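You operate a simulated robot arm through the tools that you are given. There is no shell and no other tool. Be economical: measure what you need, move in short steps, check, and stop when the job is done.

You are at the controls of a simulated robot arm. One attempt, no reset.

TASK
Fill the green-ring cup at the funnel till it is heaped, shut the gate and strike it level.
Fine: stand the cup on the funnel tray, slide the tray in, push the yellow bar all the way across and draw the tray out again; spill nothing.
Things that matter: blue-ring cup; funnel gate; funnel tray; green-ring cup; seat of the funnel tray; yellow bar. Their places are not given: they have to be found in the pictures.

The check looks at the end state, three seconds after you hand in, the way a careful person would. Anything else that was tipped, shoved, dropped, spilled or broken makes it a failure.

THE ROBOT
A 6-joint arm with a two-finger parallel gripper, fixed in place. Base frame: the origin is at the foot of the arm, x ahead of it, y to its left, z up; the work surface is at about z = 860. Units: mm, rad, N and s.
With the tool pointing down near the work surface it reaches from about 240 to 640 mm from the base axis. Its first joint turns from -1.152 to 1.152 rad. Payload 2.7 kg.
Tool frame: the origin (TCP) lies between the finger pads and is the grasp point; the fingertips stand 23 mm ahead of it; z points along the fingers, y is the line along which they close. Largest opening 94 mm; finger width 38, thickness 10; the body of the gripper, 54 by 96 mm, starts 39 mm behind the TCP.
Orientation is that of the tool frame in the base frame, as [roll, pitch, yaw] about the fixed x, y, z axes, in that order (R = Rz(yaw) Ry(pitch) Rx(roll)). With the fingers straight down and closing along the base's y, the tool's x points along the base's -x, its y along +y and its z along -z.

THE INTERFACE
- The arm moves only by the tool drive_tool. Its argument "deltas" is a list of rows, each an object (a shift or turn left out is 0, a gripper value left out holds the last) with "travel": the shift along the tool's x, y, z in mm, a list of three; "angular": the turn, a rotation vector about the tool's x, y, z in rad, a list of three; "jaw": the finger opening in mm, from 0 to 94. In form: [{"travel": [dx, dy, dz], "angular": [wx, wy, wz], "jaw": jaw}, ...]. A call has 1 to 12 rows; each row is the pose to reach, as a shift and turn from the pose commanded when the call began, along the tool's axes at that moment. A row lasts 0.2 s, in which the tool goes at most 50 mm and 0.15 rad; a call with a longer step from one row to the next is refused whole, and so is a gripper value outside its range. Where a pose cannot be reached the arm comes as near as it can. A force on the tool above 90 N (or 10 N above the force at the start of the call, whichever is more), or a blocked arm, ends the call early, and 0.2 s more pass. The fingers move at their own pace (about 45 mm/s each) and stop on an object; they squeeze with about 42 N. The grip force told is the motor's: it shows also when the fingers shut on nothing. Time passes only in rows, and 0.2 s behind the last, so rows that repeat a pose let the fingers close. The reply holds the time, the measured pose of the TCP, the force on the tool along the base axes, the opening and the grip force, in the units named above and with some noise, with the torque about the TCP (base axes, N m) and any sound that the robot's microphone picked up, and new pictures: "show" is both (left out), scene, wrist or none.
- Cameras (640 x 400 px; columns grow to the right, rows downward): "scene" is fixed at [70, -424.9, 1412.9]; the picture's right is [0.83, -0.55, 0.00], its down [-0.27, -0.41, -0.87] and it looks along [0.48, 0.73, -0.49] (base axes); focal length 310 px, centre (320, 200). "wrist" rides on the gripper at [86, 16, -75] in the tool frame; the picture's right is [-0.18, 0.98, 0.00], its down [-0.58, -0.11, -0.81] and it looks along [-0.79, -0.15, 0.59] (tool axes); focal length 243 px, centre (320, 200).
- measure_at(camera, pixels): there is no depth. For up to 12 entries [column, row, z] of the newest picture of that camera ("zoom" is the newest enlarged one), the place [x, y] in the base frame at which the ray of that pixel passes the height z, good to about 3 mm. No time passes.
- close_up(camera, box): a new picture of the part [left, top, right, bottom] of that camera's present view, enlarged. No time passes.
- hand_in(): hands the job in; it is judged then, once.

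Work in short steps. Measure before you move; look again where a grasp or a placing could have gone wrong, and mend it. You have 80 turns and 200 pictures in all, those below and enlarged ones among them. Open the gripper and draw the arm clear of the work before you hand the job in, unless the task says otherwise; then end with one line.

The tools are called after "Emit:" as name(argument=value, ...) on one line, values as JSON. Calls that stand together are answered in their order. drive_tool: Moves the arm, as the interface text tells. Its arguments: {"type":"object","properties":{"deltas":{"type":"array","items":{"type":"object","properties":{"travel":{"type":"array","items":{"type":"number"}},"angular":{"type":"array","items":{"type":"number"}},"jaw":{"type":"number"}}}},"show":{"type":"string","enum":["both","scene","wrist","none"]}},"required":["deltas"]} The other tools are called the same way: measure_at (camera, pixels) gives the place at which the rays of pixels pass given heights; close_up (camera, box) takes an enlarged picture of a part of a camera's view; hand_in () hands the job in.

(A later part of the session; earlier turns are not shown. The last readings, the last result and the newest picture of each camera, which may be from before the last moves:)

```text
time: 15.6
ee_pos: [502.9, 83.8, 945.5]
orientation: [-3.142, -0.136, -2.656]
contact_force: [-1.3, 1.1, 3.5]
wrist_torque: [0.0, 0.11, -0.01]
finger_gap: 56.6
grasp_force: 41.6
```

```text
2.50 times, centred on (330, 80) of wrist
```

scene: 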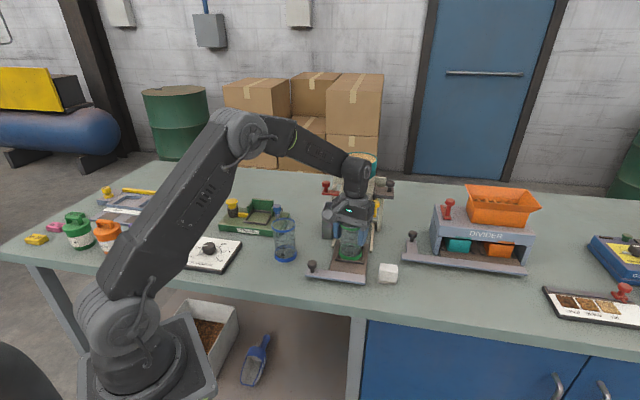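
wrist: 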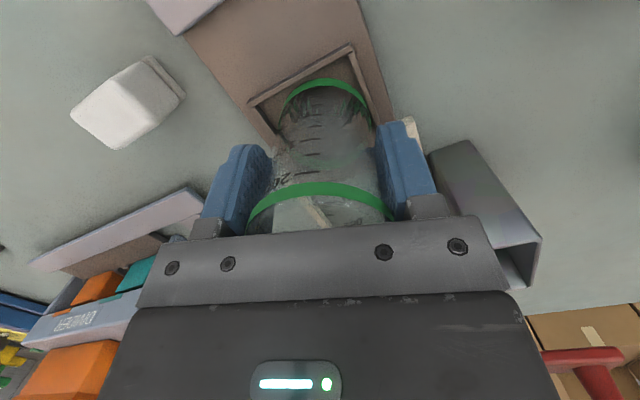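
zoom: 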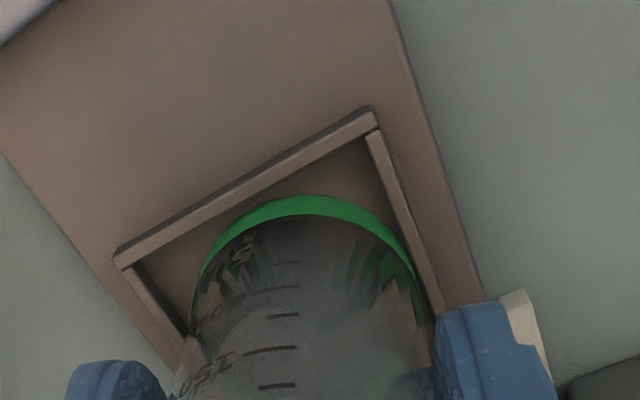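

The base is seated within the lips (front lip occludes it; 3.5 N contact). Release.

Emit:
drive_tool(deltas=[{"jaw": 66}, {"jaw": 74}, {"jaw": 84}, {"jaw": 84}])

Emit:
close_up(camera="scene", box=[330, 215, 380, 270])

```text
time: 16.6
ee_pos: [503.6, 83.2, 945.0]
orientation: [3.14, -0.138, -2.656]
contact_force: [-0.7, -0.1, 0.1]
wrist_torque: [-0.02, -0.03, 0.0]
finger_gap: 83.9
grasp_force: 0.1
```

scene: 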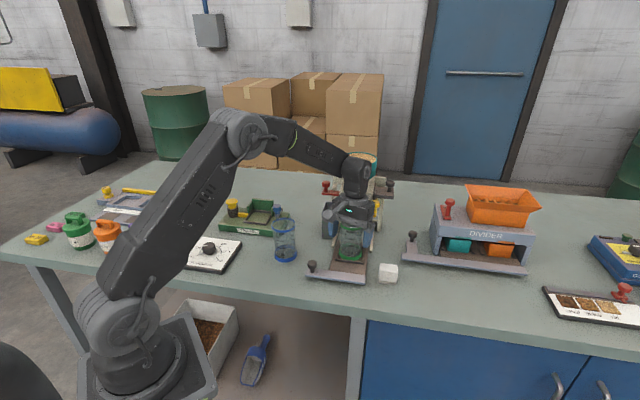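
wrist: 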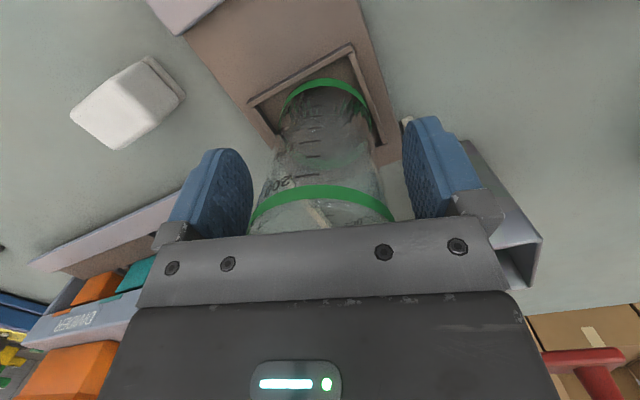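

```text
7.27 times, centred on (355, 242) of scene
```

zoom: 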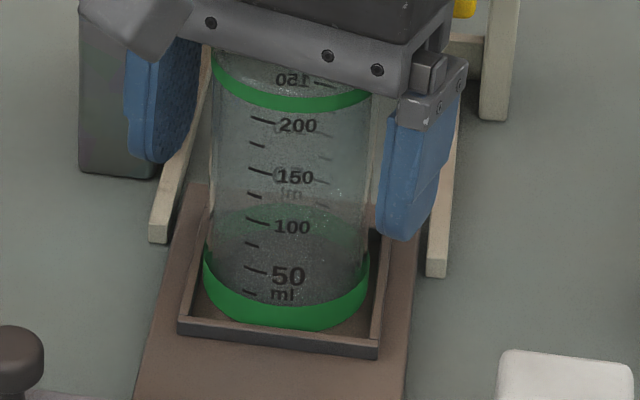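

The cup stands upright and free. I rise straight up, then untilt and draw back.

Emit:
drive_tool(deltas=[{"travel": [4, 0, -28], "jaw": 84}, {"travel": [9, 0, -68]}, {"travel": [16, 0, -115]}, {"travel": [20, 0, -145]}, {"travel": [50, 0, -145], "angular": [0, -0.07, 0]}, {"travel": [85, 0, -145], "angular": [0, -0.138, 0]}, {"travel": [85, 0, -145], "angular": [0, -0.138, 0]}])

Emit:
close_up(camera="scene", box=[290, 140, 410, 290])

```text
time: 18.2
ee_pos: [445.1, 52.8, 1098.8]
orientation: [-3.141, 0.0, -2.658]
contact_force: [-0.6, -0.1, 0.9]
wrist_torque: [0.01, -0.02, -0.02]
finger_gap: 84.2
grasp_force: 0.0
```

scene: 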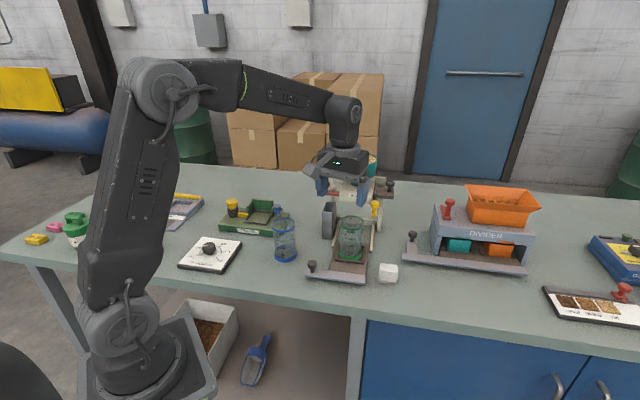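
wrist: 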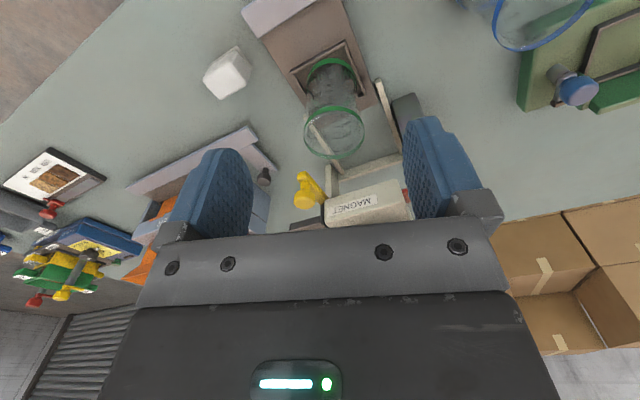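

```text
2.67 times, centred on (350, 215) of scene
```

zoom: 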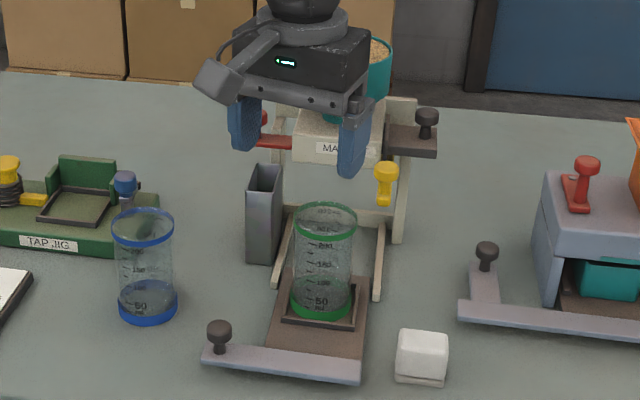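

Cup stands in the recess. Now move over the tray knob (380,77) while turning so the jaws close along the slide direction with the camera to the right side (first half).

Emit:
drive_tool(deltas=[{"travel": [5, 5, 0], "angular": [0, 0, -0.15], "jaw": 60}, {"travel": [10, 10, 0], "angular": [0, 0, -0.3]}, {"travel": [15, 15, 0], "angular": [0, 0, -0.45]}, {"travel": [20, 20, 0], "angular": [0, 0, -0.6]}, {"travel": [25, 25, 0], "angular": [0, 0, -0.75]}, {"travel": [30, 30, 0], "angular": [0, 0, -0.9]}, {"travel": [35, 36, 0], "angular": [0, 0, -1.05]}, {"travel": [40, 43, 0], "angular": [0, 0, -1.2]}, {"travel": [46, 51, 0], "angular": [0, 0, -1.35]}, {"travel": [46, 51, 0], "angular": [0, 0, -1.5]}, {"travel": [46, 51, 0], "angular": [0, 0, -1.65]}, {"travel": [46, 51, 0], "angular": [0, 0, -1.8]}], show="both")

```text
time: 20.8
ee_pos: [379.9, 75.9, 1099.4]
orientation: [3.141, 0.001, -0.853]
contact_force: [0.2, -0.4, -0.5]
wrist_torque: [0.05, 0.01, -0.02]
finger_gap: 60.0
grasp_force: 0.1
```

scene: 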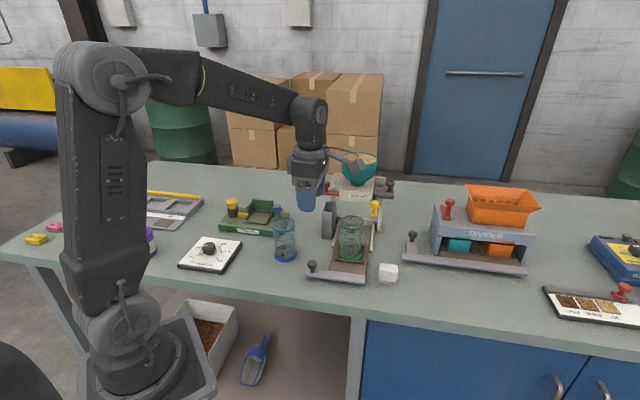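
wrist: 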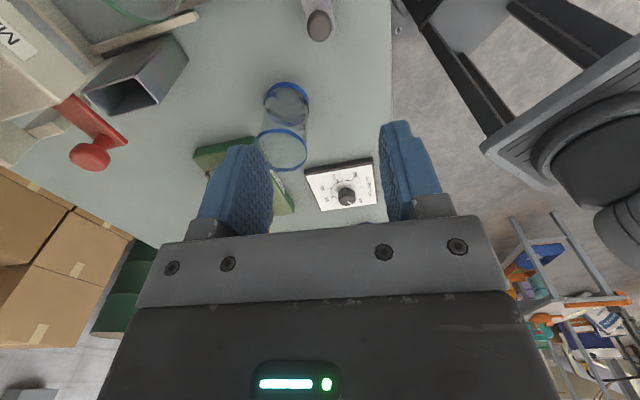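

The knob is at wrist (319,26). Measure it.

Emit:
measure_at(camera="wrist", pixels=[[319, 26, 900], [319, 26, 890], [319, 12, 900]])

Emit:
close_up(camera="wrist", box=[270, 0, 370, 60])

Emit:
close_up(camera="scene", box=[295, 250, 335, 290])

```text
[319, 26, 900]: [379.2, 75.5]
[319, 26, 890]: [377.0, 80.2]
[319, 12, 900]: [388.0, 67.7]
```

```text
6.40 times, centred on (320, 30) of wrist
```

zoom: 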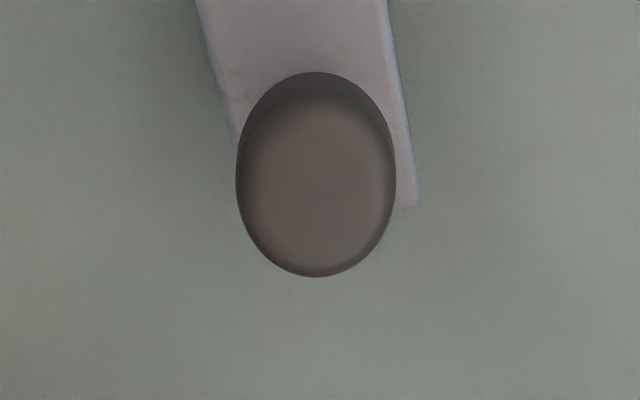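

```text
10.00 times, centred on (315, 270) of scene
```

zoom: 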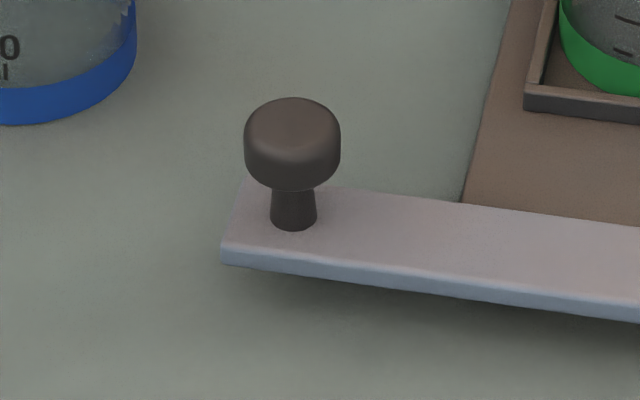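

Knob head (24 mm) centred at ~(379,76), top ≈z 905. Finish the turn and descend to z≈920, then check.

Emit:
drive_tool(deltas=[{"travel": [0, 0, 45], "angular": [0, 0, -0.068]}, {"travel": [0, 0, 90], "angular": [0, 0, -0.068]}, {"travel": [0, 0, 135], "angular": [0, 0, -0.068]}, {"travel": [0, 0, 170], "angular": [0, 0, -0.068]}, {"travel": [0, 0, 180], "angular": [0, 0, -0.068]}, {"travel": [0, 0, 180], "angular": [0, 0, -0.068]}])

Emit:
close_up(camera="scene", box=[290, 220, 360, 290])

```text
time: 22.2
ee_pos: [382.9, 76.4, 921.1]
orientation: [3.141, 0.0, -0.788]
contact_force: [-0.6, -0.6, 0.7]
wrist_torque: [-0.01, -0.05, 0.03]
finger_gap: 60.1
grasp_force: 0.1
```

scene: 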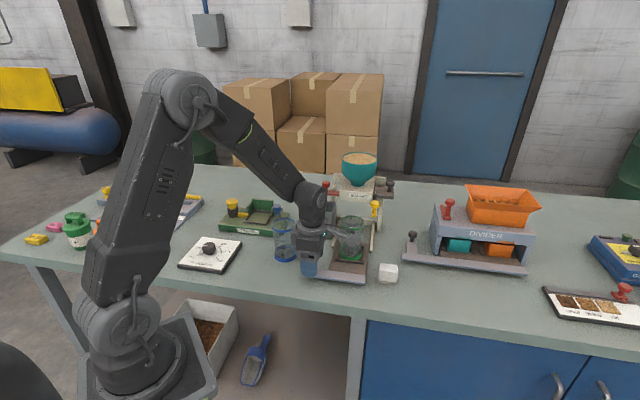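
wrist: 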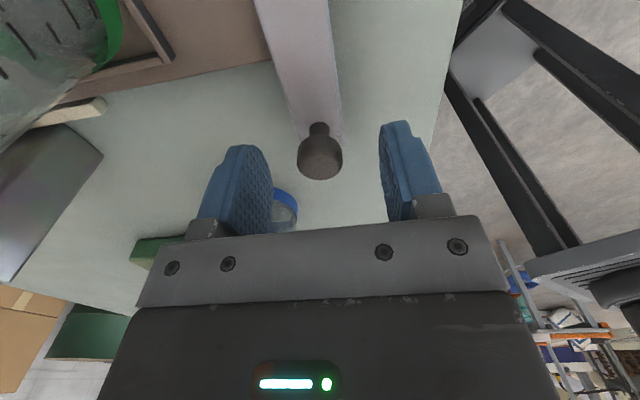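

```text
5.71 times, centred on (325, 255) of scene
```

zoom: 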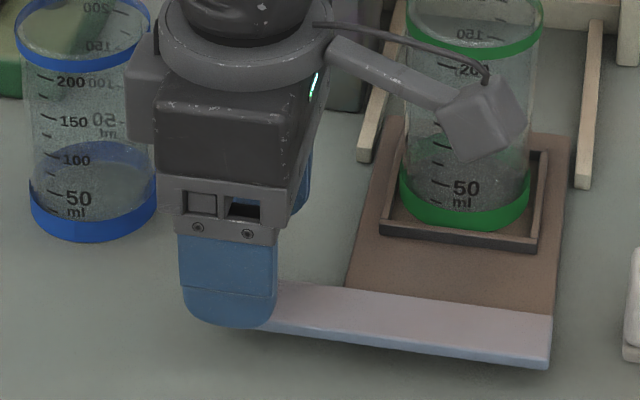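

Knob lies between the pads. Descend 20 mm and close on it.

Emit:
drive_tool(deltas=[{"travel": [0, 0, 12]}, {"travel": [0, 0, 20]}, {"travel": [0, 0, 20], "jaw": 40}, {"travel": [0, 0, 20], "jaw": 15}, {"travel": [0, 0, 20], "jaw": 15}, {"travel": [0, 0, 20], "jaw": 15}, {"travel": [0, 0, 20], "jaw": 15}])

```text
time: 23.8
ee_pos: [381.1, 76.6, 901.0]
orientation: [3.14, 0.002, -0.787]
contact_force: [0.2, 1.0, -5.1]
wrist_torque: [-0.17, -0.26, 0.42]
finger_gap: 27.7
grasp_force: 45.1
```

scene: 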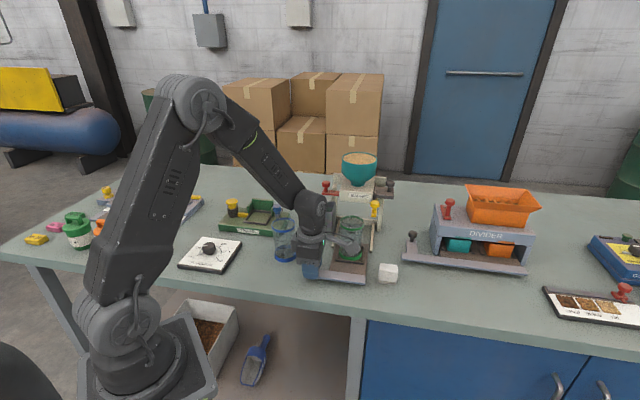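
wrist: 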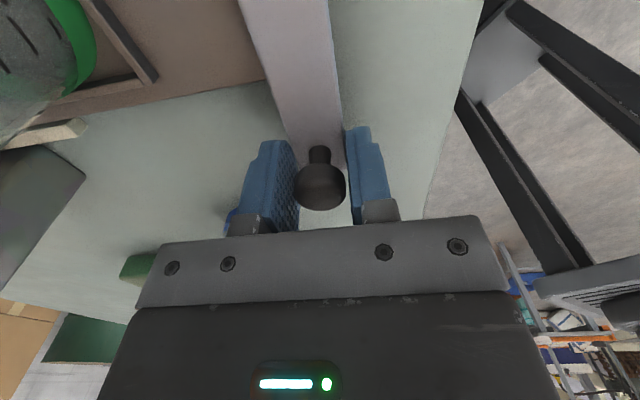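

Knob gripped (27.7 mm). Slide the tray inward (tool −y) slowly, 40 mm first.

Emit:
drive_tool(deltas=[{"travel": [0, -4, 0]}, {"travel": [0, -10, 0]}, {"travel": [0, -17, 0]}, {"travel": [0, -25, 0]}, {"travel": [0, -33, 0]}, {"travel": [0, -40, 0]}, {"travel": [0, -40, 0]}])

Emit:
close_up(camera="scene", box=[290, 190, 390, 290])

```text
time: 25.4
ee_pos: [409.5, 103.8, 899.6]
orientation: [-3.141, 0.001, -0.788]
contact_force: [-3.3, 2.3, -5.5]
wrist_torque: [0.03, 0.23, 0.42]
finger_gap: 27.4
grasp_force: 44.8
```

scene: 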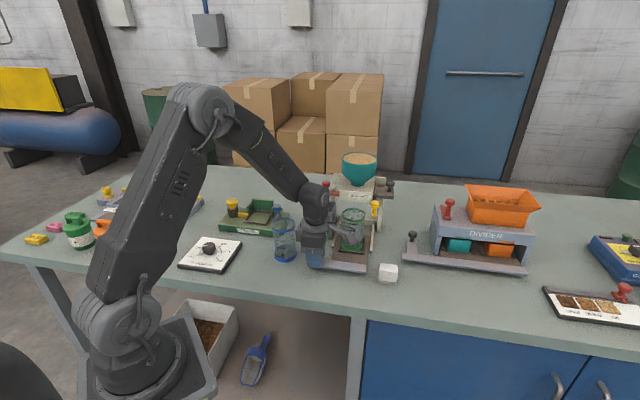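
wrist: 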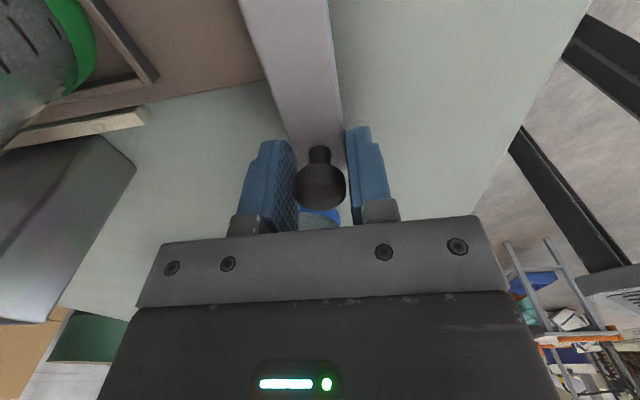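

```text
4.00 times, centred on (340, 240) of scene
```

zoom: 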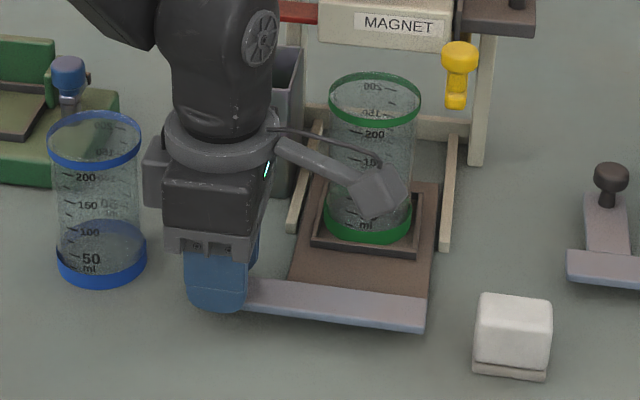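

Tray slides. I check the clearance of the gripper's left protrusion (scene (296,231)) to the blue cup before going on.

Emit:
measure_at(camera="scene", pixels=[[295.75, 231.25, 960], [295.75, 231.25, 980], [282, 256, 860], [274.5, 221, 965], [297, 221, 965]])

```text
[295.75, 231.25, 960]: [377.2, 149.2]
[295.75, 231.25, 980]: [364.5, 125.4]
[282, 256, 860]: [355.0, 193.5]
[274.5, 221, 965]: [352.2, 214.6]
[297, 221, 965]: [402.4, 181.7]
```

The protrusion extends ~50 mm toward the blue cup (edge only ~57 mm away), too tight. I open, tilt the hand 0.28 rad so it leans right, and regrip the knob.

Emit:
drive_tool(deltas=[{"jaw": 40}, {"jaw": 48}, {"travel": [0, 0, -3]}, {"travel": [0, 0, -4], "angular": [0, -0.14, 0]}, {"travel": [0, 0, -4], "angular": [0, -0.28, 0]}, {"travel": [0, 0, -4], "angular": [0, -0.28, 0], "jaw": 15}, {"travel": [0, 0, -4], "angular": [0, -0.28, 0], "jaw": 15}, {"travel": [0, 0, -4], "angular": [0, -0.28, 0], "jaw": 15}, {"travel": [0, 0, -4], "angular": [0, -0.28, 0], "jaw": 15}])

Emit:
close_up(camera="scene", box=[260, 190, 380, 290])

```text
time: 27.4
ee_pos: [410.0, 105.5, 903.7]
orientation: [-3.14, 0.281, -0.788]
contact_force: [-0.1, 1.7, 4.5]
wrist_torque: [0.83, 0.67, 0.38]
finger_gap: 27.3
grasp_force: 45.1
```

scene: 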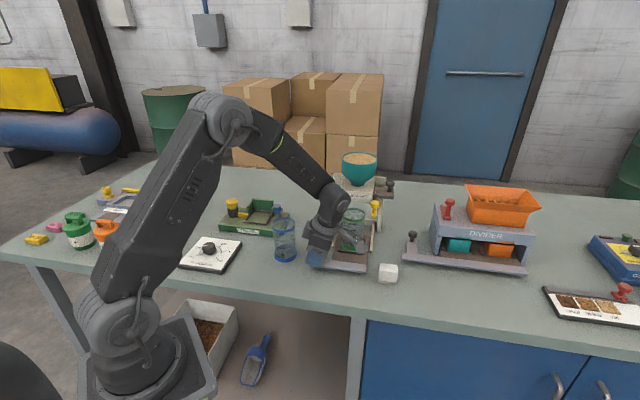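
wrist: 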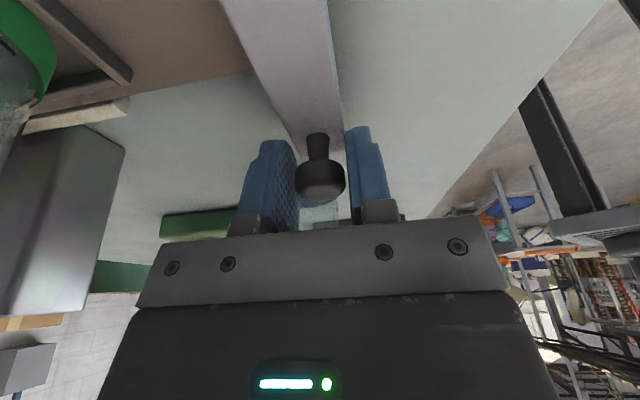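

```text
4.00 times, centred on (320, 240) of scene
```

zoom: 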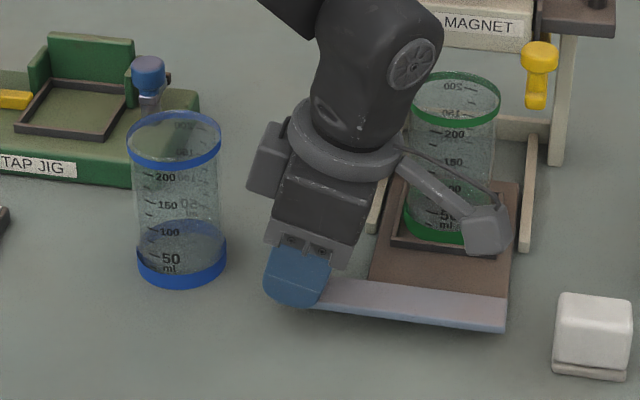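

Good clearance now. Continue 35 mm inward.

Emit:
drive_tool(deltas=[{"travel": [0, -5, 0]}, {"travel": [0, -12, 0]}, {"travel": [0, -20, 0]}, {"travel": [0, -28, 0]}, {"travel": [0, -36, 0]}, {"travel": [0, -36, 0]}])

Emit:
close_up(camera="scene", box=[270, 160, 400, 290])

```text
time: 28.8
ee_pos: [434.0, 130.2, 904.4]
orientation: [3.14, 0.281, -0.787]
contact_force: [-8.0, 5.8, 4.8]
wrist_torque: [0.71, 0.83, 0.56]
finger_gap: 27.5
grasp_force: 44.9
```

scene: 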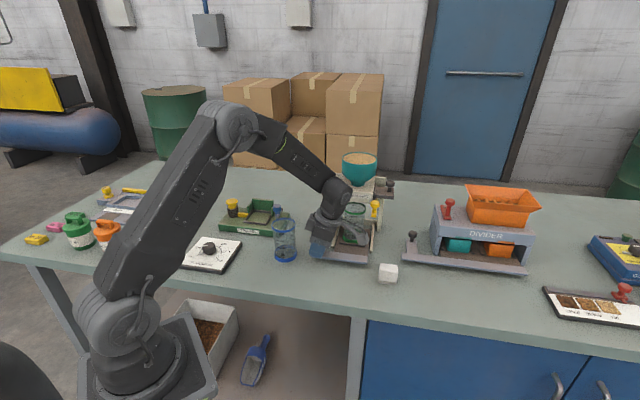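
wrist: 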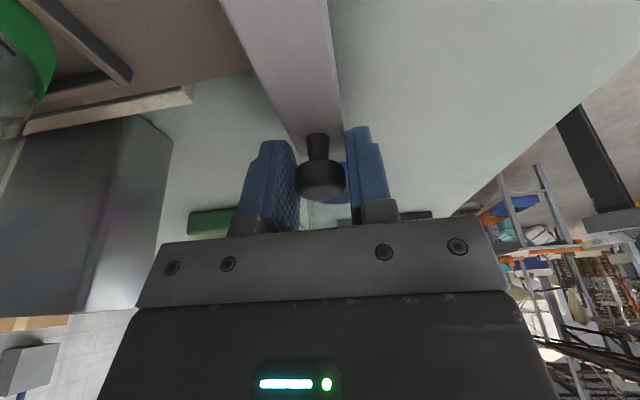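

```text
3.08 times, centred on (335, 225) of scene
```

zoom: 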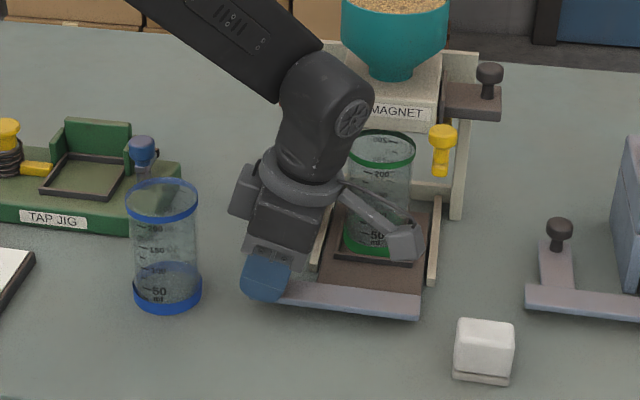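

Some sideways force (~10 N) builds; I relieve ~1.5 mm to the left while going 28 mm further.

Emit:
drive_tool(deltas=[{"travel": [-1, -3, 0.2]}, {"travel": [-1.5, -9, 0.4]}, {"travel": [-1.5, -16, 0.4]}, {"travel": [-1.8, -23, 0.5]}, {"travel": [-2, -28, 0.5]}, {"travel": [-2, -28, 0.5]}])

Emit:
close_up(camera="scene", box=[290, 150, 400, 270])

```text
time: 30.2
ee_pos: [453.9, 149.8, 903.7]
orientation: [-3.141, 0.275, -0.787]
contact_force: [17.2, -17.5, -4.0]
wrist_torque: [-0.4, -0.26, 0.52]
finger_gap: 27.0
grasp_force: 45.0
```

scene: 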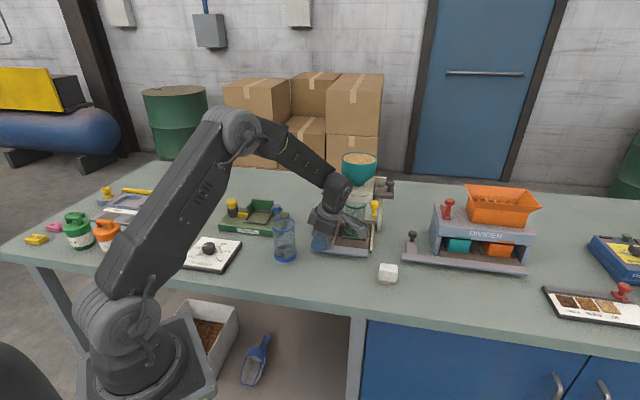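
wrist: 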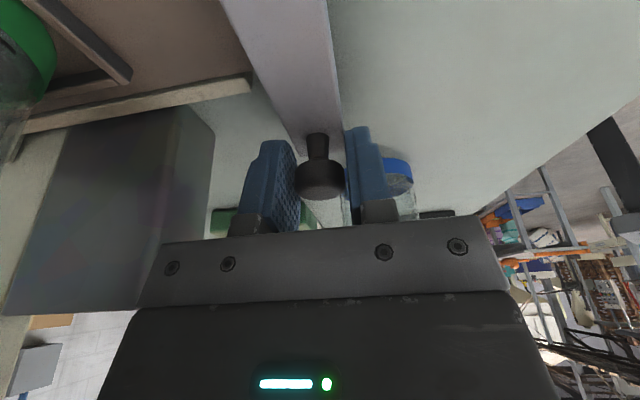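

```text
3.33 times, centred on (345, 210) of scene
```

zoom: 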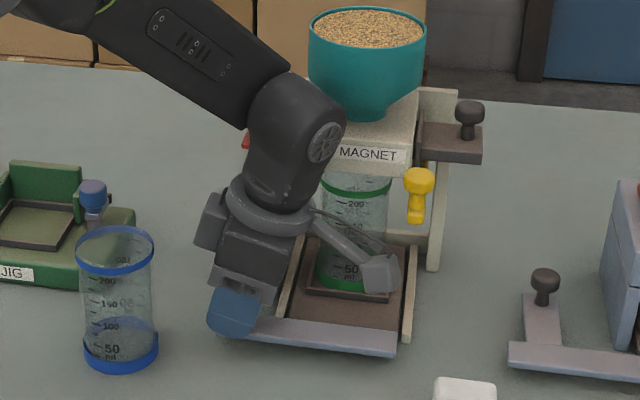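

Overcorrected (now +v force). Shift back 1 mm and go in 5 mm increments toward the stop.

Emit:
drive_tool(deltas=[{"travel": [1.2, 0, -0.3]}, {"travel": [1.2, -4, -0.3]}, {"travel": [1.2, -8, -0.3]}, {"travel": [1.2, -8, -0.3]}])

Emit:
close_up(camera="scene", box=[310, 150, 400, 260])

```text
time: 31.2
ee_pos: [459.4, 155.7, 904.1]
orientation: [3.139, 0.28, -0.786]
contact_force: [-0.1, -13.4, 11.5]
wrist_torque: [-0.99, -0.29, 0.12]
finger_gap: 27.6
grasp_force: 44.9
```

scene: 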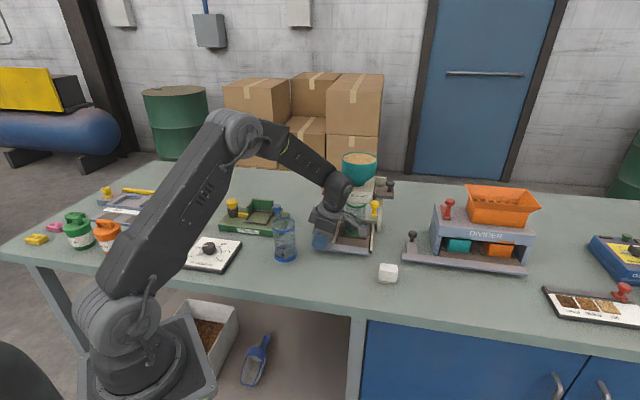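
wrist: 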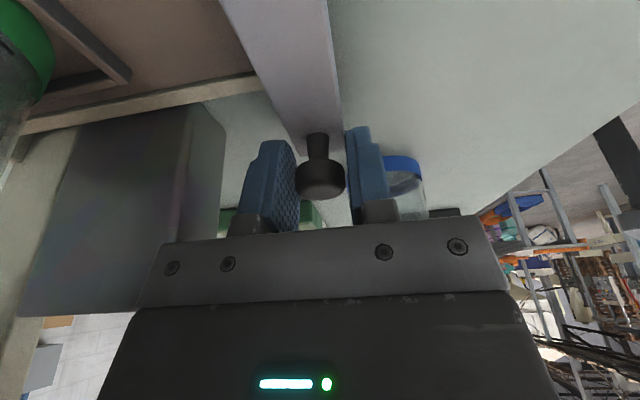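

```text
3.64 times, centred on (355, 205) of scene
```

zoom: 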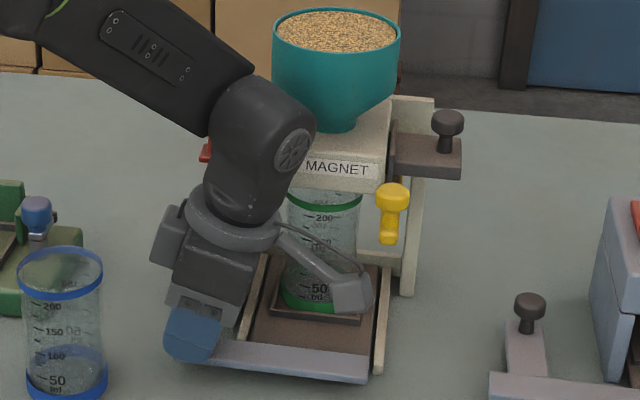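

Resistance along the slide starts (about 10 N). Push 5 mm more in fine steps to feel the stop.

Emit:
drive_tool(deltas=[{"travel": [0, -1.5, 0.3]}, {"travel": [0, -3, 0.6]}, {"travel": [0, -5, 0.8]}, {"travel": [0, -5, 0.8]}], show="wrist")

```text
time: 32.2
ee_pos: [460.6, 154.8, 904.8]
orientation: [3.126, 0.286, -0.79]
contact_force: [-31.3, -38.3, 29.4]
wrist_torque: [-1.76, 0.4, -0.42]
finger_gap: 27.6
grasp_force: 44.6
```

wrist: 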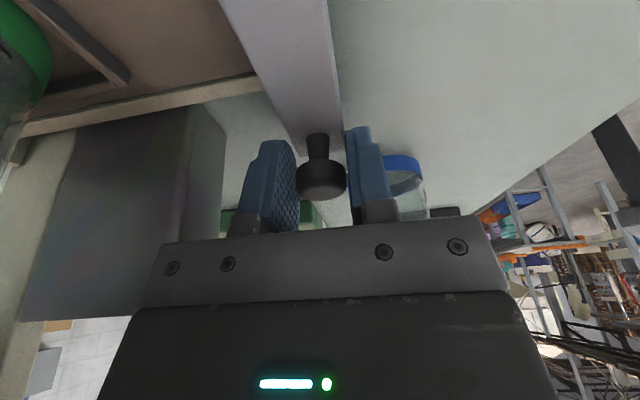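

Firm stop at 111 mm of travel, matching the funnel centre distance. Ease back 3 mm of push, open and rise; then verify.

Emit:
drive_tool(deltas=[{"travel": [0, 4.5, -0.5]}, {"travel": [0, 4.5, -0.5], "jaw": 45}, {"travel": [0, 4.5, -0.5], "jaw": 50}, {"travel": [0, 4.5, -0.5], "jaw": 50}], show="scene")

Emit:
close_up(camera="scene", box=[300, 150, 400, 260])

```text
time: 33.2
ee_pos: [459.4, 157.9, 903.5]
orientation: [-3.141, 0.279, -0.787]
contact_force: [0.7, 0.3, -0.5]
wrist_torque: [0.01, -0.04, 0.01]
finger_gap: 49.9
grasp_force: 0.1
```

scene: 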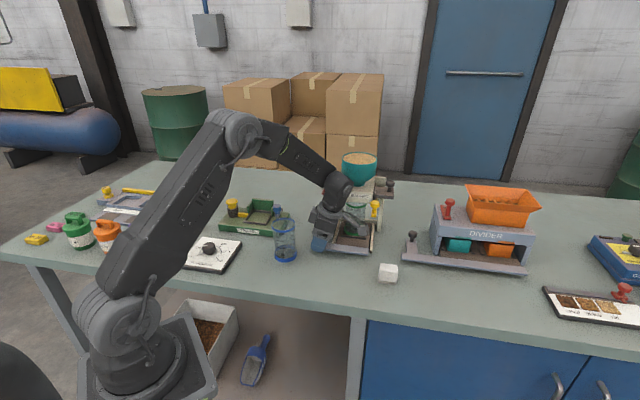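

```text
3.64 times, centred on (350, 205) of scene
```

zoom: 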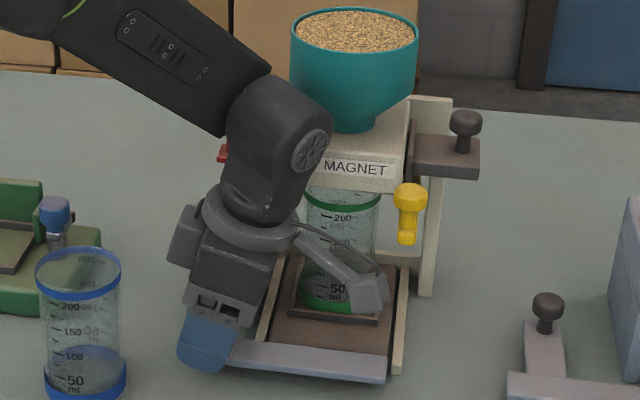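

Released without load. Rise straight ~35 mm to clear the knob, then back away along −slide and up, untilting.

Emit:
drive_tool(deltas=[{"travel": [-5.5, 0, -19]}, {"travel": [-10.5, 0, -36]}, {"travel": [-13, 30, -46]}, {"travel": [-16, 70, -55]}, {"travel": [-24, 100, -85]}, {"travel": [-33, 110, -125], "angular": [0, 0.1, 0]}, {"travel": [-43, 110, -150], "angular": [0, 0.2, 0]}, {"travel": [-43, 110, -150], "angular": [0, 0.28, 0]}, {"travel": [-43, 110, -150], "angular": [0, 0.28, 0]}])

Emit:
close_up(camera="scene", box=[290, 140, 410, 270])

```text
time: 35.2
ee_pos: [378.8, 77.2, 1063.4]
orientation: [3.141, -0.002, -0.787]
contact_force: [-0.5, -1.1, -0.6]
wrist_torque: [0.0, 0.0, -0.01]
finger_gap: 49.8
grasp_force: 0.1
```

scene: 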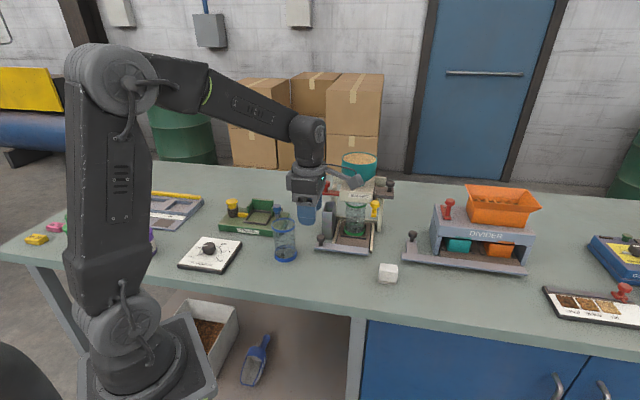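
wrist: 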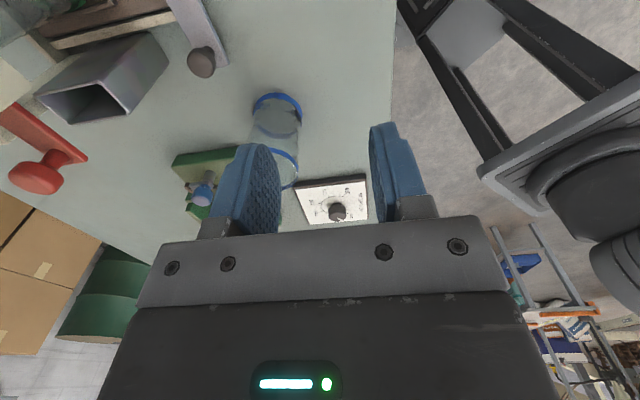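

```text
3.08 times, centred on (350, 205) of scene
```

zoom: 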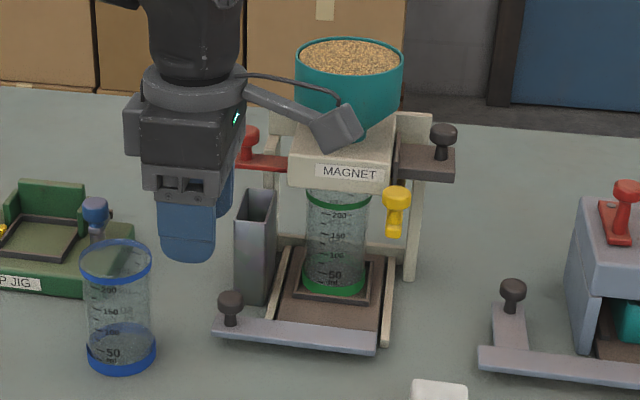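

Cup is under the funnel, all else in place. Now locate the red gate knob: wrist (38,172), scene (326.5,184).

Emit:
measure_at(camera="wrist", pixels=[[38, 172, 1040], [38, 172, 1020], [70, 152, 1020], [5, 113, 1020]])

Emit:
measure_at(camera="scene", pixels=[[326.5, 184, 1040], [326.5, 184, 1020]])

Emit:
close_up(camera="scene", box=[315, 170, 365, 215])

Emit:
close_up(camera="wrist", box=[0, 0, 240, 220])

```text
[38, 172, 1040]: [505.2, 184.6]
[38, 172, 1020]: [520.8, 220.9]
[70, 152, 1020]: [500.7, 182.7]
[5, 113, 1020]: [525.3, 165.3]
```

```text
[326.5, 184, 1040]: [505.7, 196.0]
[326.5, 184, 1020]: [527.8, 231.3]
```

```text
8.89 times, centred on (340, 192) of scene
```

zoom: 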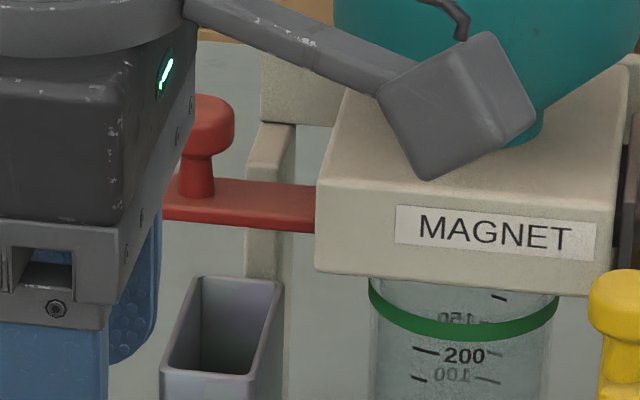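

```text
1.82 times, centred on (120, 110) of wrist
```

zoom: 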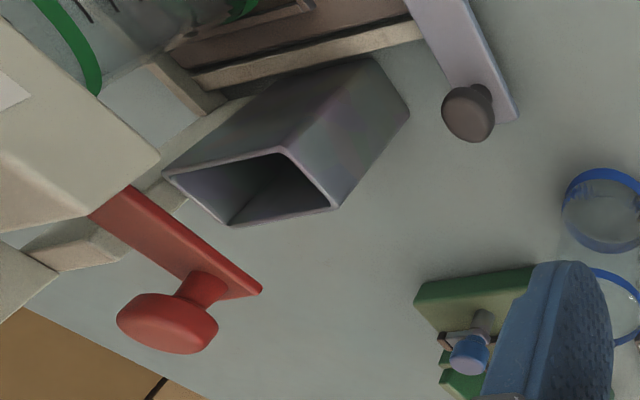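

Red knob ≈(506,193,1040). To keep clear of the funnel I'll grip it with jaws closing along the slide axis, leaning the hand outward (left). First turn the tool by 180° while rising.

Emit:
drive_tool(deltas=[{"travel": [0, 0, -30], "angular": [0, 0, 0.15]}, {"travel": [0, 0, -60], "angular": [0, 0, 0.3]}, {"travel": [0, 0, -90], "angular": [0, 0, 0.45]}, {"travel": [0, 0, -110], "angular": [0, 0, 0.6]}, {"travel": [0, 0, -110], "angular": [0, 0, 0.75]}, {"travel": [0, 0, -110], "angular": [0, 0, 0.9]}, {"travel": [0, 0, -110], "angular": [0, 0, 1.05]}, {"travel": [0, 0, -110], "angular": [0, 0, 1.2]}, {"travel": [0, 0, -110], "angular": [0, 0, 1.35]}, {"travel": [0, 0, -110], "angular": [0, 0, 1.5]}, {"travel": [0, 0, -110], "angular": [0, 0, 1.57]}], show="none")

Emit:
drive_tool(deltas=[{"angular": [0, 0, 0.15]}, {"angular": [0, 0, 0.3]}, {"angular": [0, 0, 0.45]}, {"angular": [0, 0, 0.6]}, {"angular": [0, 0, 0.75]}, {"angular": [0, 0, 0.9]}, {"angular": [0, 0, 1.05]}, {"angular": [0, 0, 1.2]}, {"angular": [0, 0, 1.35]}, {"angular": [0, 0, 1.5]}, {"angular": [0, 0, 1.57]}])

```text
time: 37.6
ee_pos: [381.2, 79.7, 1171.6]
orientation: [3.14, 0.0, -2.359]
contact_force: [0.8, -0.5, -0.5]
wrist_torque: [0.02, -0.01, 0.03]
finger_gap: 50.0
grasp_force: 0.0
```

```text
time: 40.0
ee_pos: [381.6, 76.4, 1170.6]
orientation: [3.14, -0.001, 2.353]
contact_force: [0.2, 0.5, -0.5]
wrist_torque: [-0.01, 0.0, -0.01]
finger_gap: 49.9
grasp_force: 0.0
```

scene: 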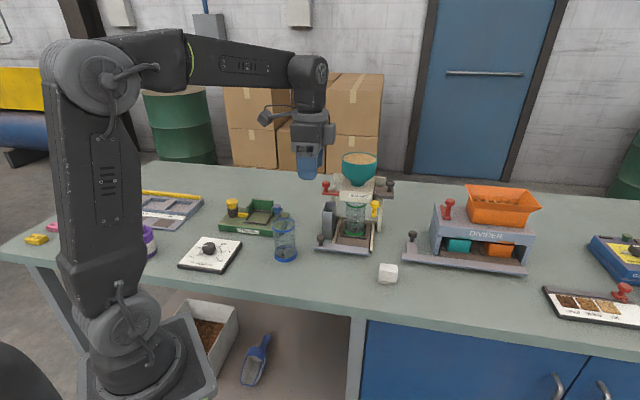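
wrist: 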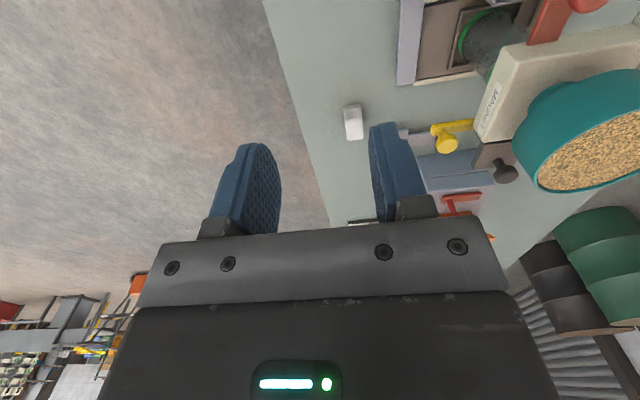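

Useful view of the yellow bar and red knob. Enlarge and measure.

Emit:
close_up(camera="wrist", box=[400, 0, 640, 200])

Emit:
measure_at(camera="wrist", pixels=[[585, 4, 1040], [447, 143, 1010], [470, 125, 1010], [503, 172, 1040], [448, 143, 990]])

```text
2.00 times, centred on (520, 100) of wrist
```

zoom: 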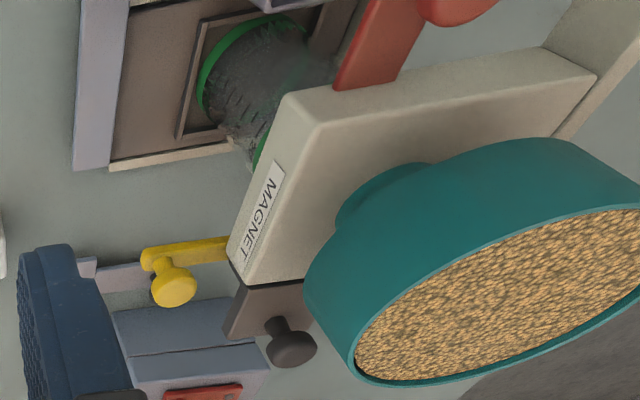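

```text
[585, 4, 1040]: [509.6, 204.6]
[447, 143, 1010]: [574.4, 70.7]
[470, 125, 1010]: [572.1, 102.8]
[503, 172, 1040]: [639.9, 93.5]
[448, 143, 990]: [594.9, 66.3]
```

Red knob ≈(511,203,1036). Move to a standoff 100 mm back along the leaning approach and tilt −0.45.

Emit:
drive_tool(deltas=[{"travel": [8, 36, 0]}, {"travel": [17, 72, 0]}, {"travel": [26, 108, 5], "angular": [0, -0.1, 0]}, {"travel": [34, 144, 15], "angular": [0, -0.2, 0]}, {"travel": [42, 181, 30], "angular": [0, -0.3, 0]}, {"travel": [42, 181, 45], "angular": [0, -0.4, 0]}, {"travel": [42, 181, 45], "angular": [0, -0.45, 0]}, {"travel": [42, 181, 45], "angular": [0, -0.45, 0]}])

Emit:
close_up(camera="scene", box=[270, 130, 400, 240])

```text
time: 41.8
ee_pos: [483.0, 236.1, 1123.8]
orientation: [3.142, 0.45, 2.358]
contact_force: [-0.2, -0.4, -0.2]
wrist_torque: [0.02, -0.01, -0.02]
finger_gap: 50.3
grasp_force: 0.0
```

scene: 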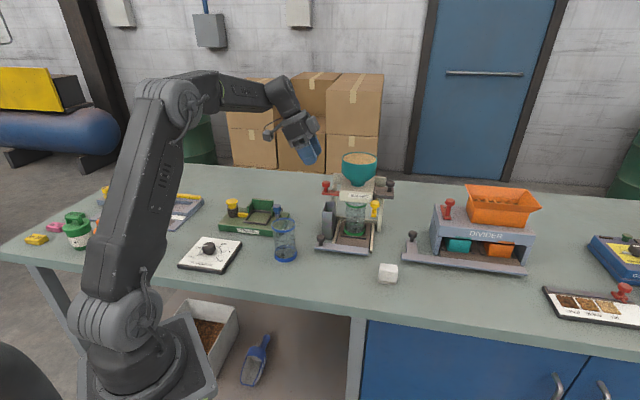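
wrist: 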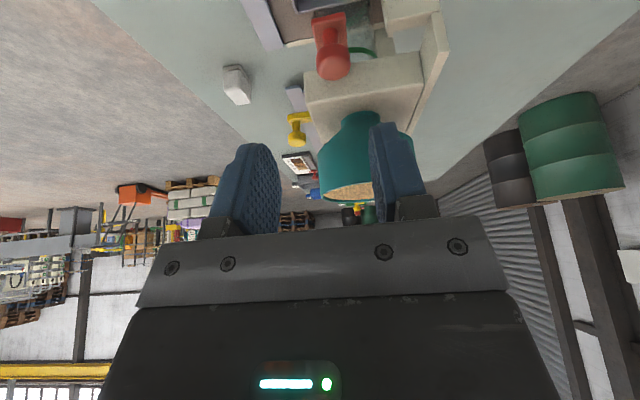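

```text
3.64 times, centred on (335, 185) of scene
```

zoom: 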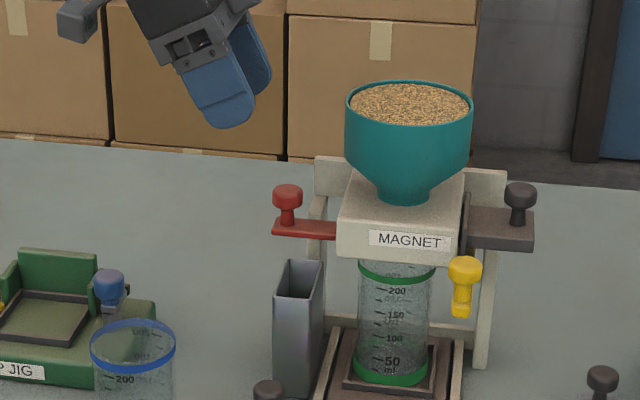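

Red knob now at wrist (333,64), scene (326,184). Measure again; also the yellow bar.

Emit:
measure_at(camera="wrist", pixels=[[333, 64, 1036], [333, 64, 1046], [299, 138, 1005], [305, 118, 1000]])

Emit:
measure_at(camera="scene", pixels=[[325.9, 183.6, 1036], [325.9, 183.6, 1046]])

Emit:
close_up(camera="wrist", box=[270, 0, 460, 200])

```text
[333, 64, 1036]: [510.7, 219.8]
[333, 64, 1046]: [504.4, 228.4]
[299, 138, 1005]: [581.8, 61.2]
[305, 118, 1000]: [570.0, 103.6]
```

```text
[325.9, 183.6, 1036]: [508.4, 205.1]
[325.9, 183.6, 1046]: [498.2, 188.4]
```

```text
2.00 times, centred on (365, 100) of wrist
```

zoom: 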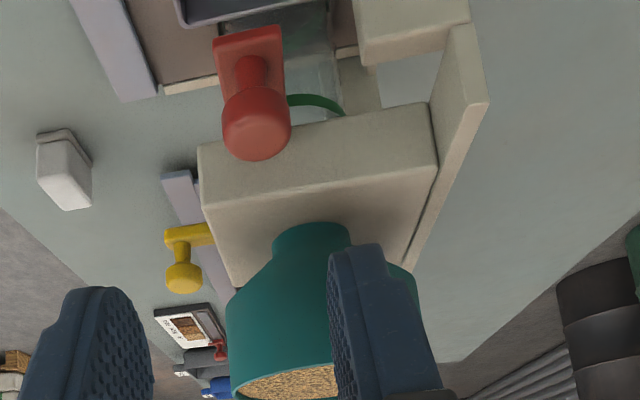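

Clean intersection: knob head at (514,215,1030). Approach 60 mm along the axis and check.

Emit:
drive_tool(deltas=[{"travel": [8, 7, 20], "jaw": 60}, {"travel": [8, 7, 45]}, {"travel": [8, 7, 62]}, {"travel": [8, 7, 62]}])

Emit:
close_up(camera="scene", box=[290, 140, 400, 230])

```text
time: 42.8
ee_pos: [500.0, 227.6, 1065.6]
orientation: [3.141, 0.451, 2.355]
contact_force: [0.2, 1.0, 0.4]
wrist_torque: [-0.02, -0.02, 0.0]
finger_gap: 59.7
grasp_force: 0.1
```

scene: 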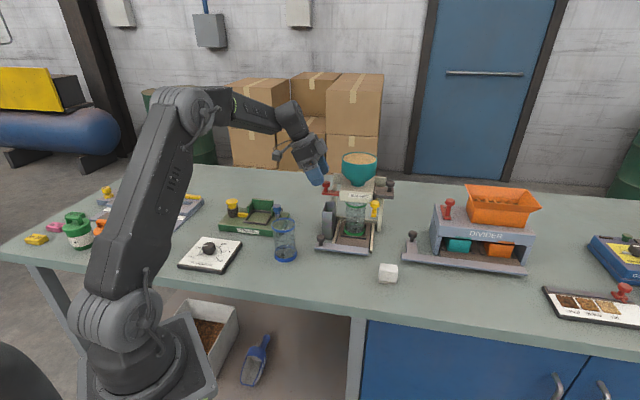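
wrist: 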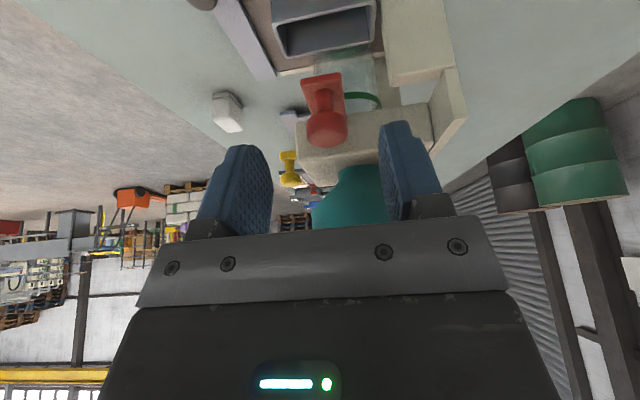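

```text
4.44 times, centred on (345, 185) of scene
```

zoom: 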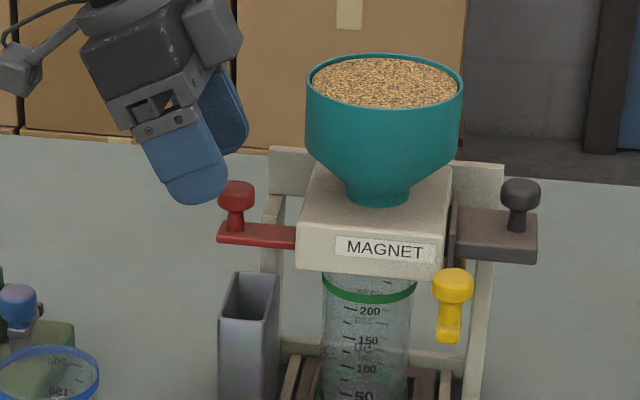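

Centred on the knob. Advance 28 mm more.

Emit:
drive_tool(deltas=[{"travel": [0, 0, 14]}, {"travel": [0, 0, 28]}, {"travel": [0, 0, 28]}])

Emit:
close_up(camera="scene", box=[290, 140, 400, 230])

Emit:
close_up(camera="wrist", box=[230, 40, 450, 240])

```text
time: 43.6
ee_pos: [508.4, 217.7, 1040.7]
orientation: [-3.14, 0.45, 2.357]
contact_force: [-0.4, 0.1, 0.2]
wrist_torque: [0.01, -0.03, -0.03]
finger_gap: 60.1
grasp_force: 0.1
```

scene: 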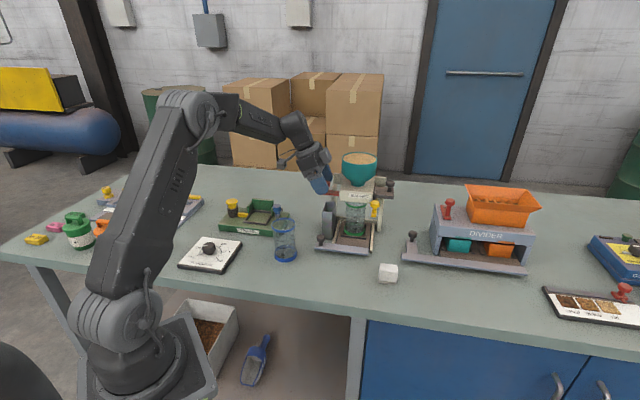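
wrist: 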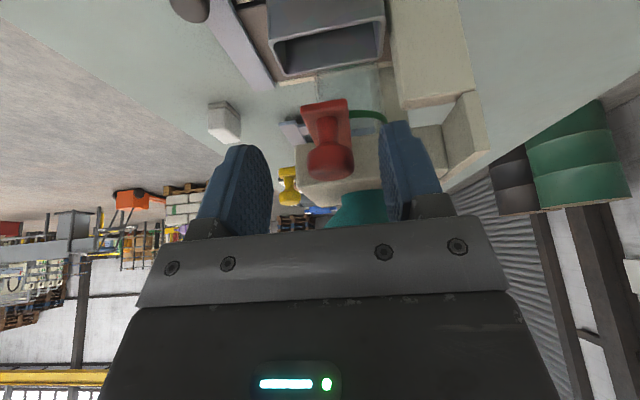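

```text
4.44 times, centred on (345, 185) of scene
```

zoom: 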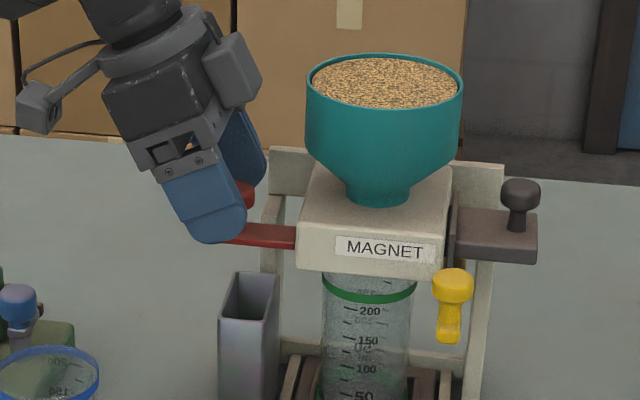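

```text
2.00 times, centred on (340, 140) of wrist
```

zoom: 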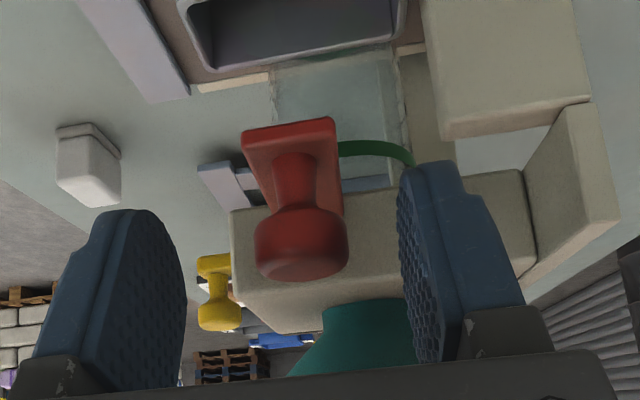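

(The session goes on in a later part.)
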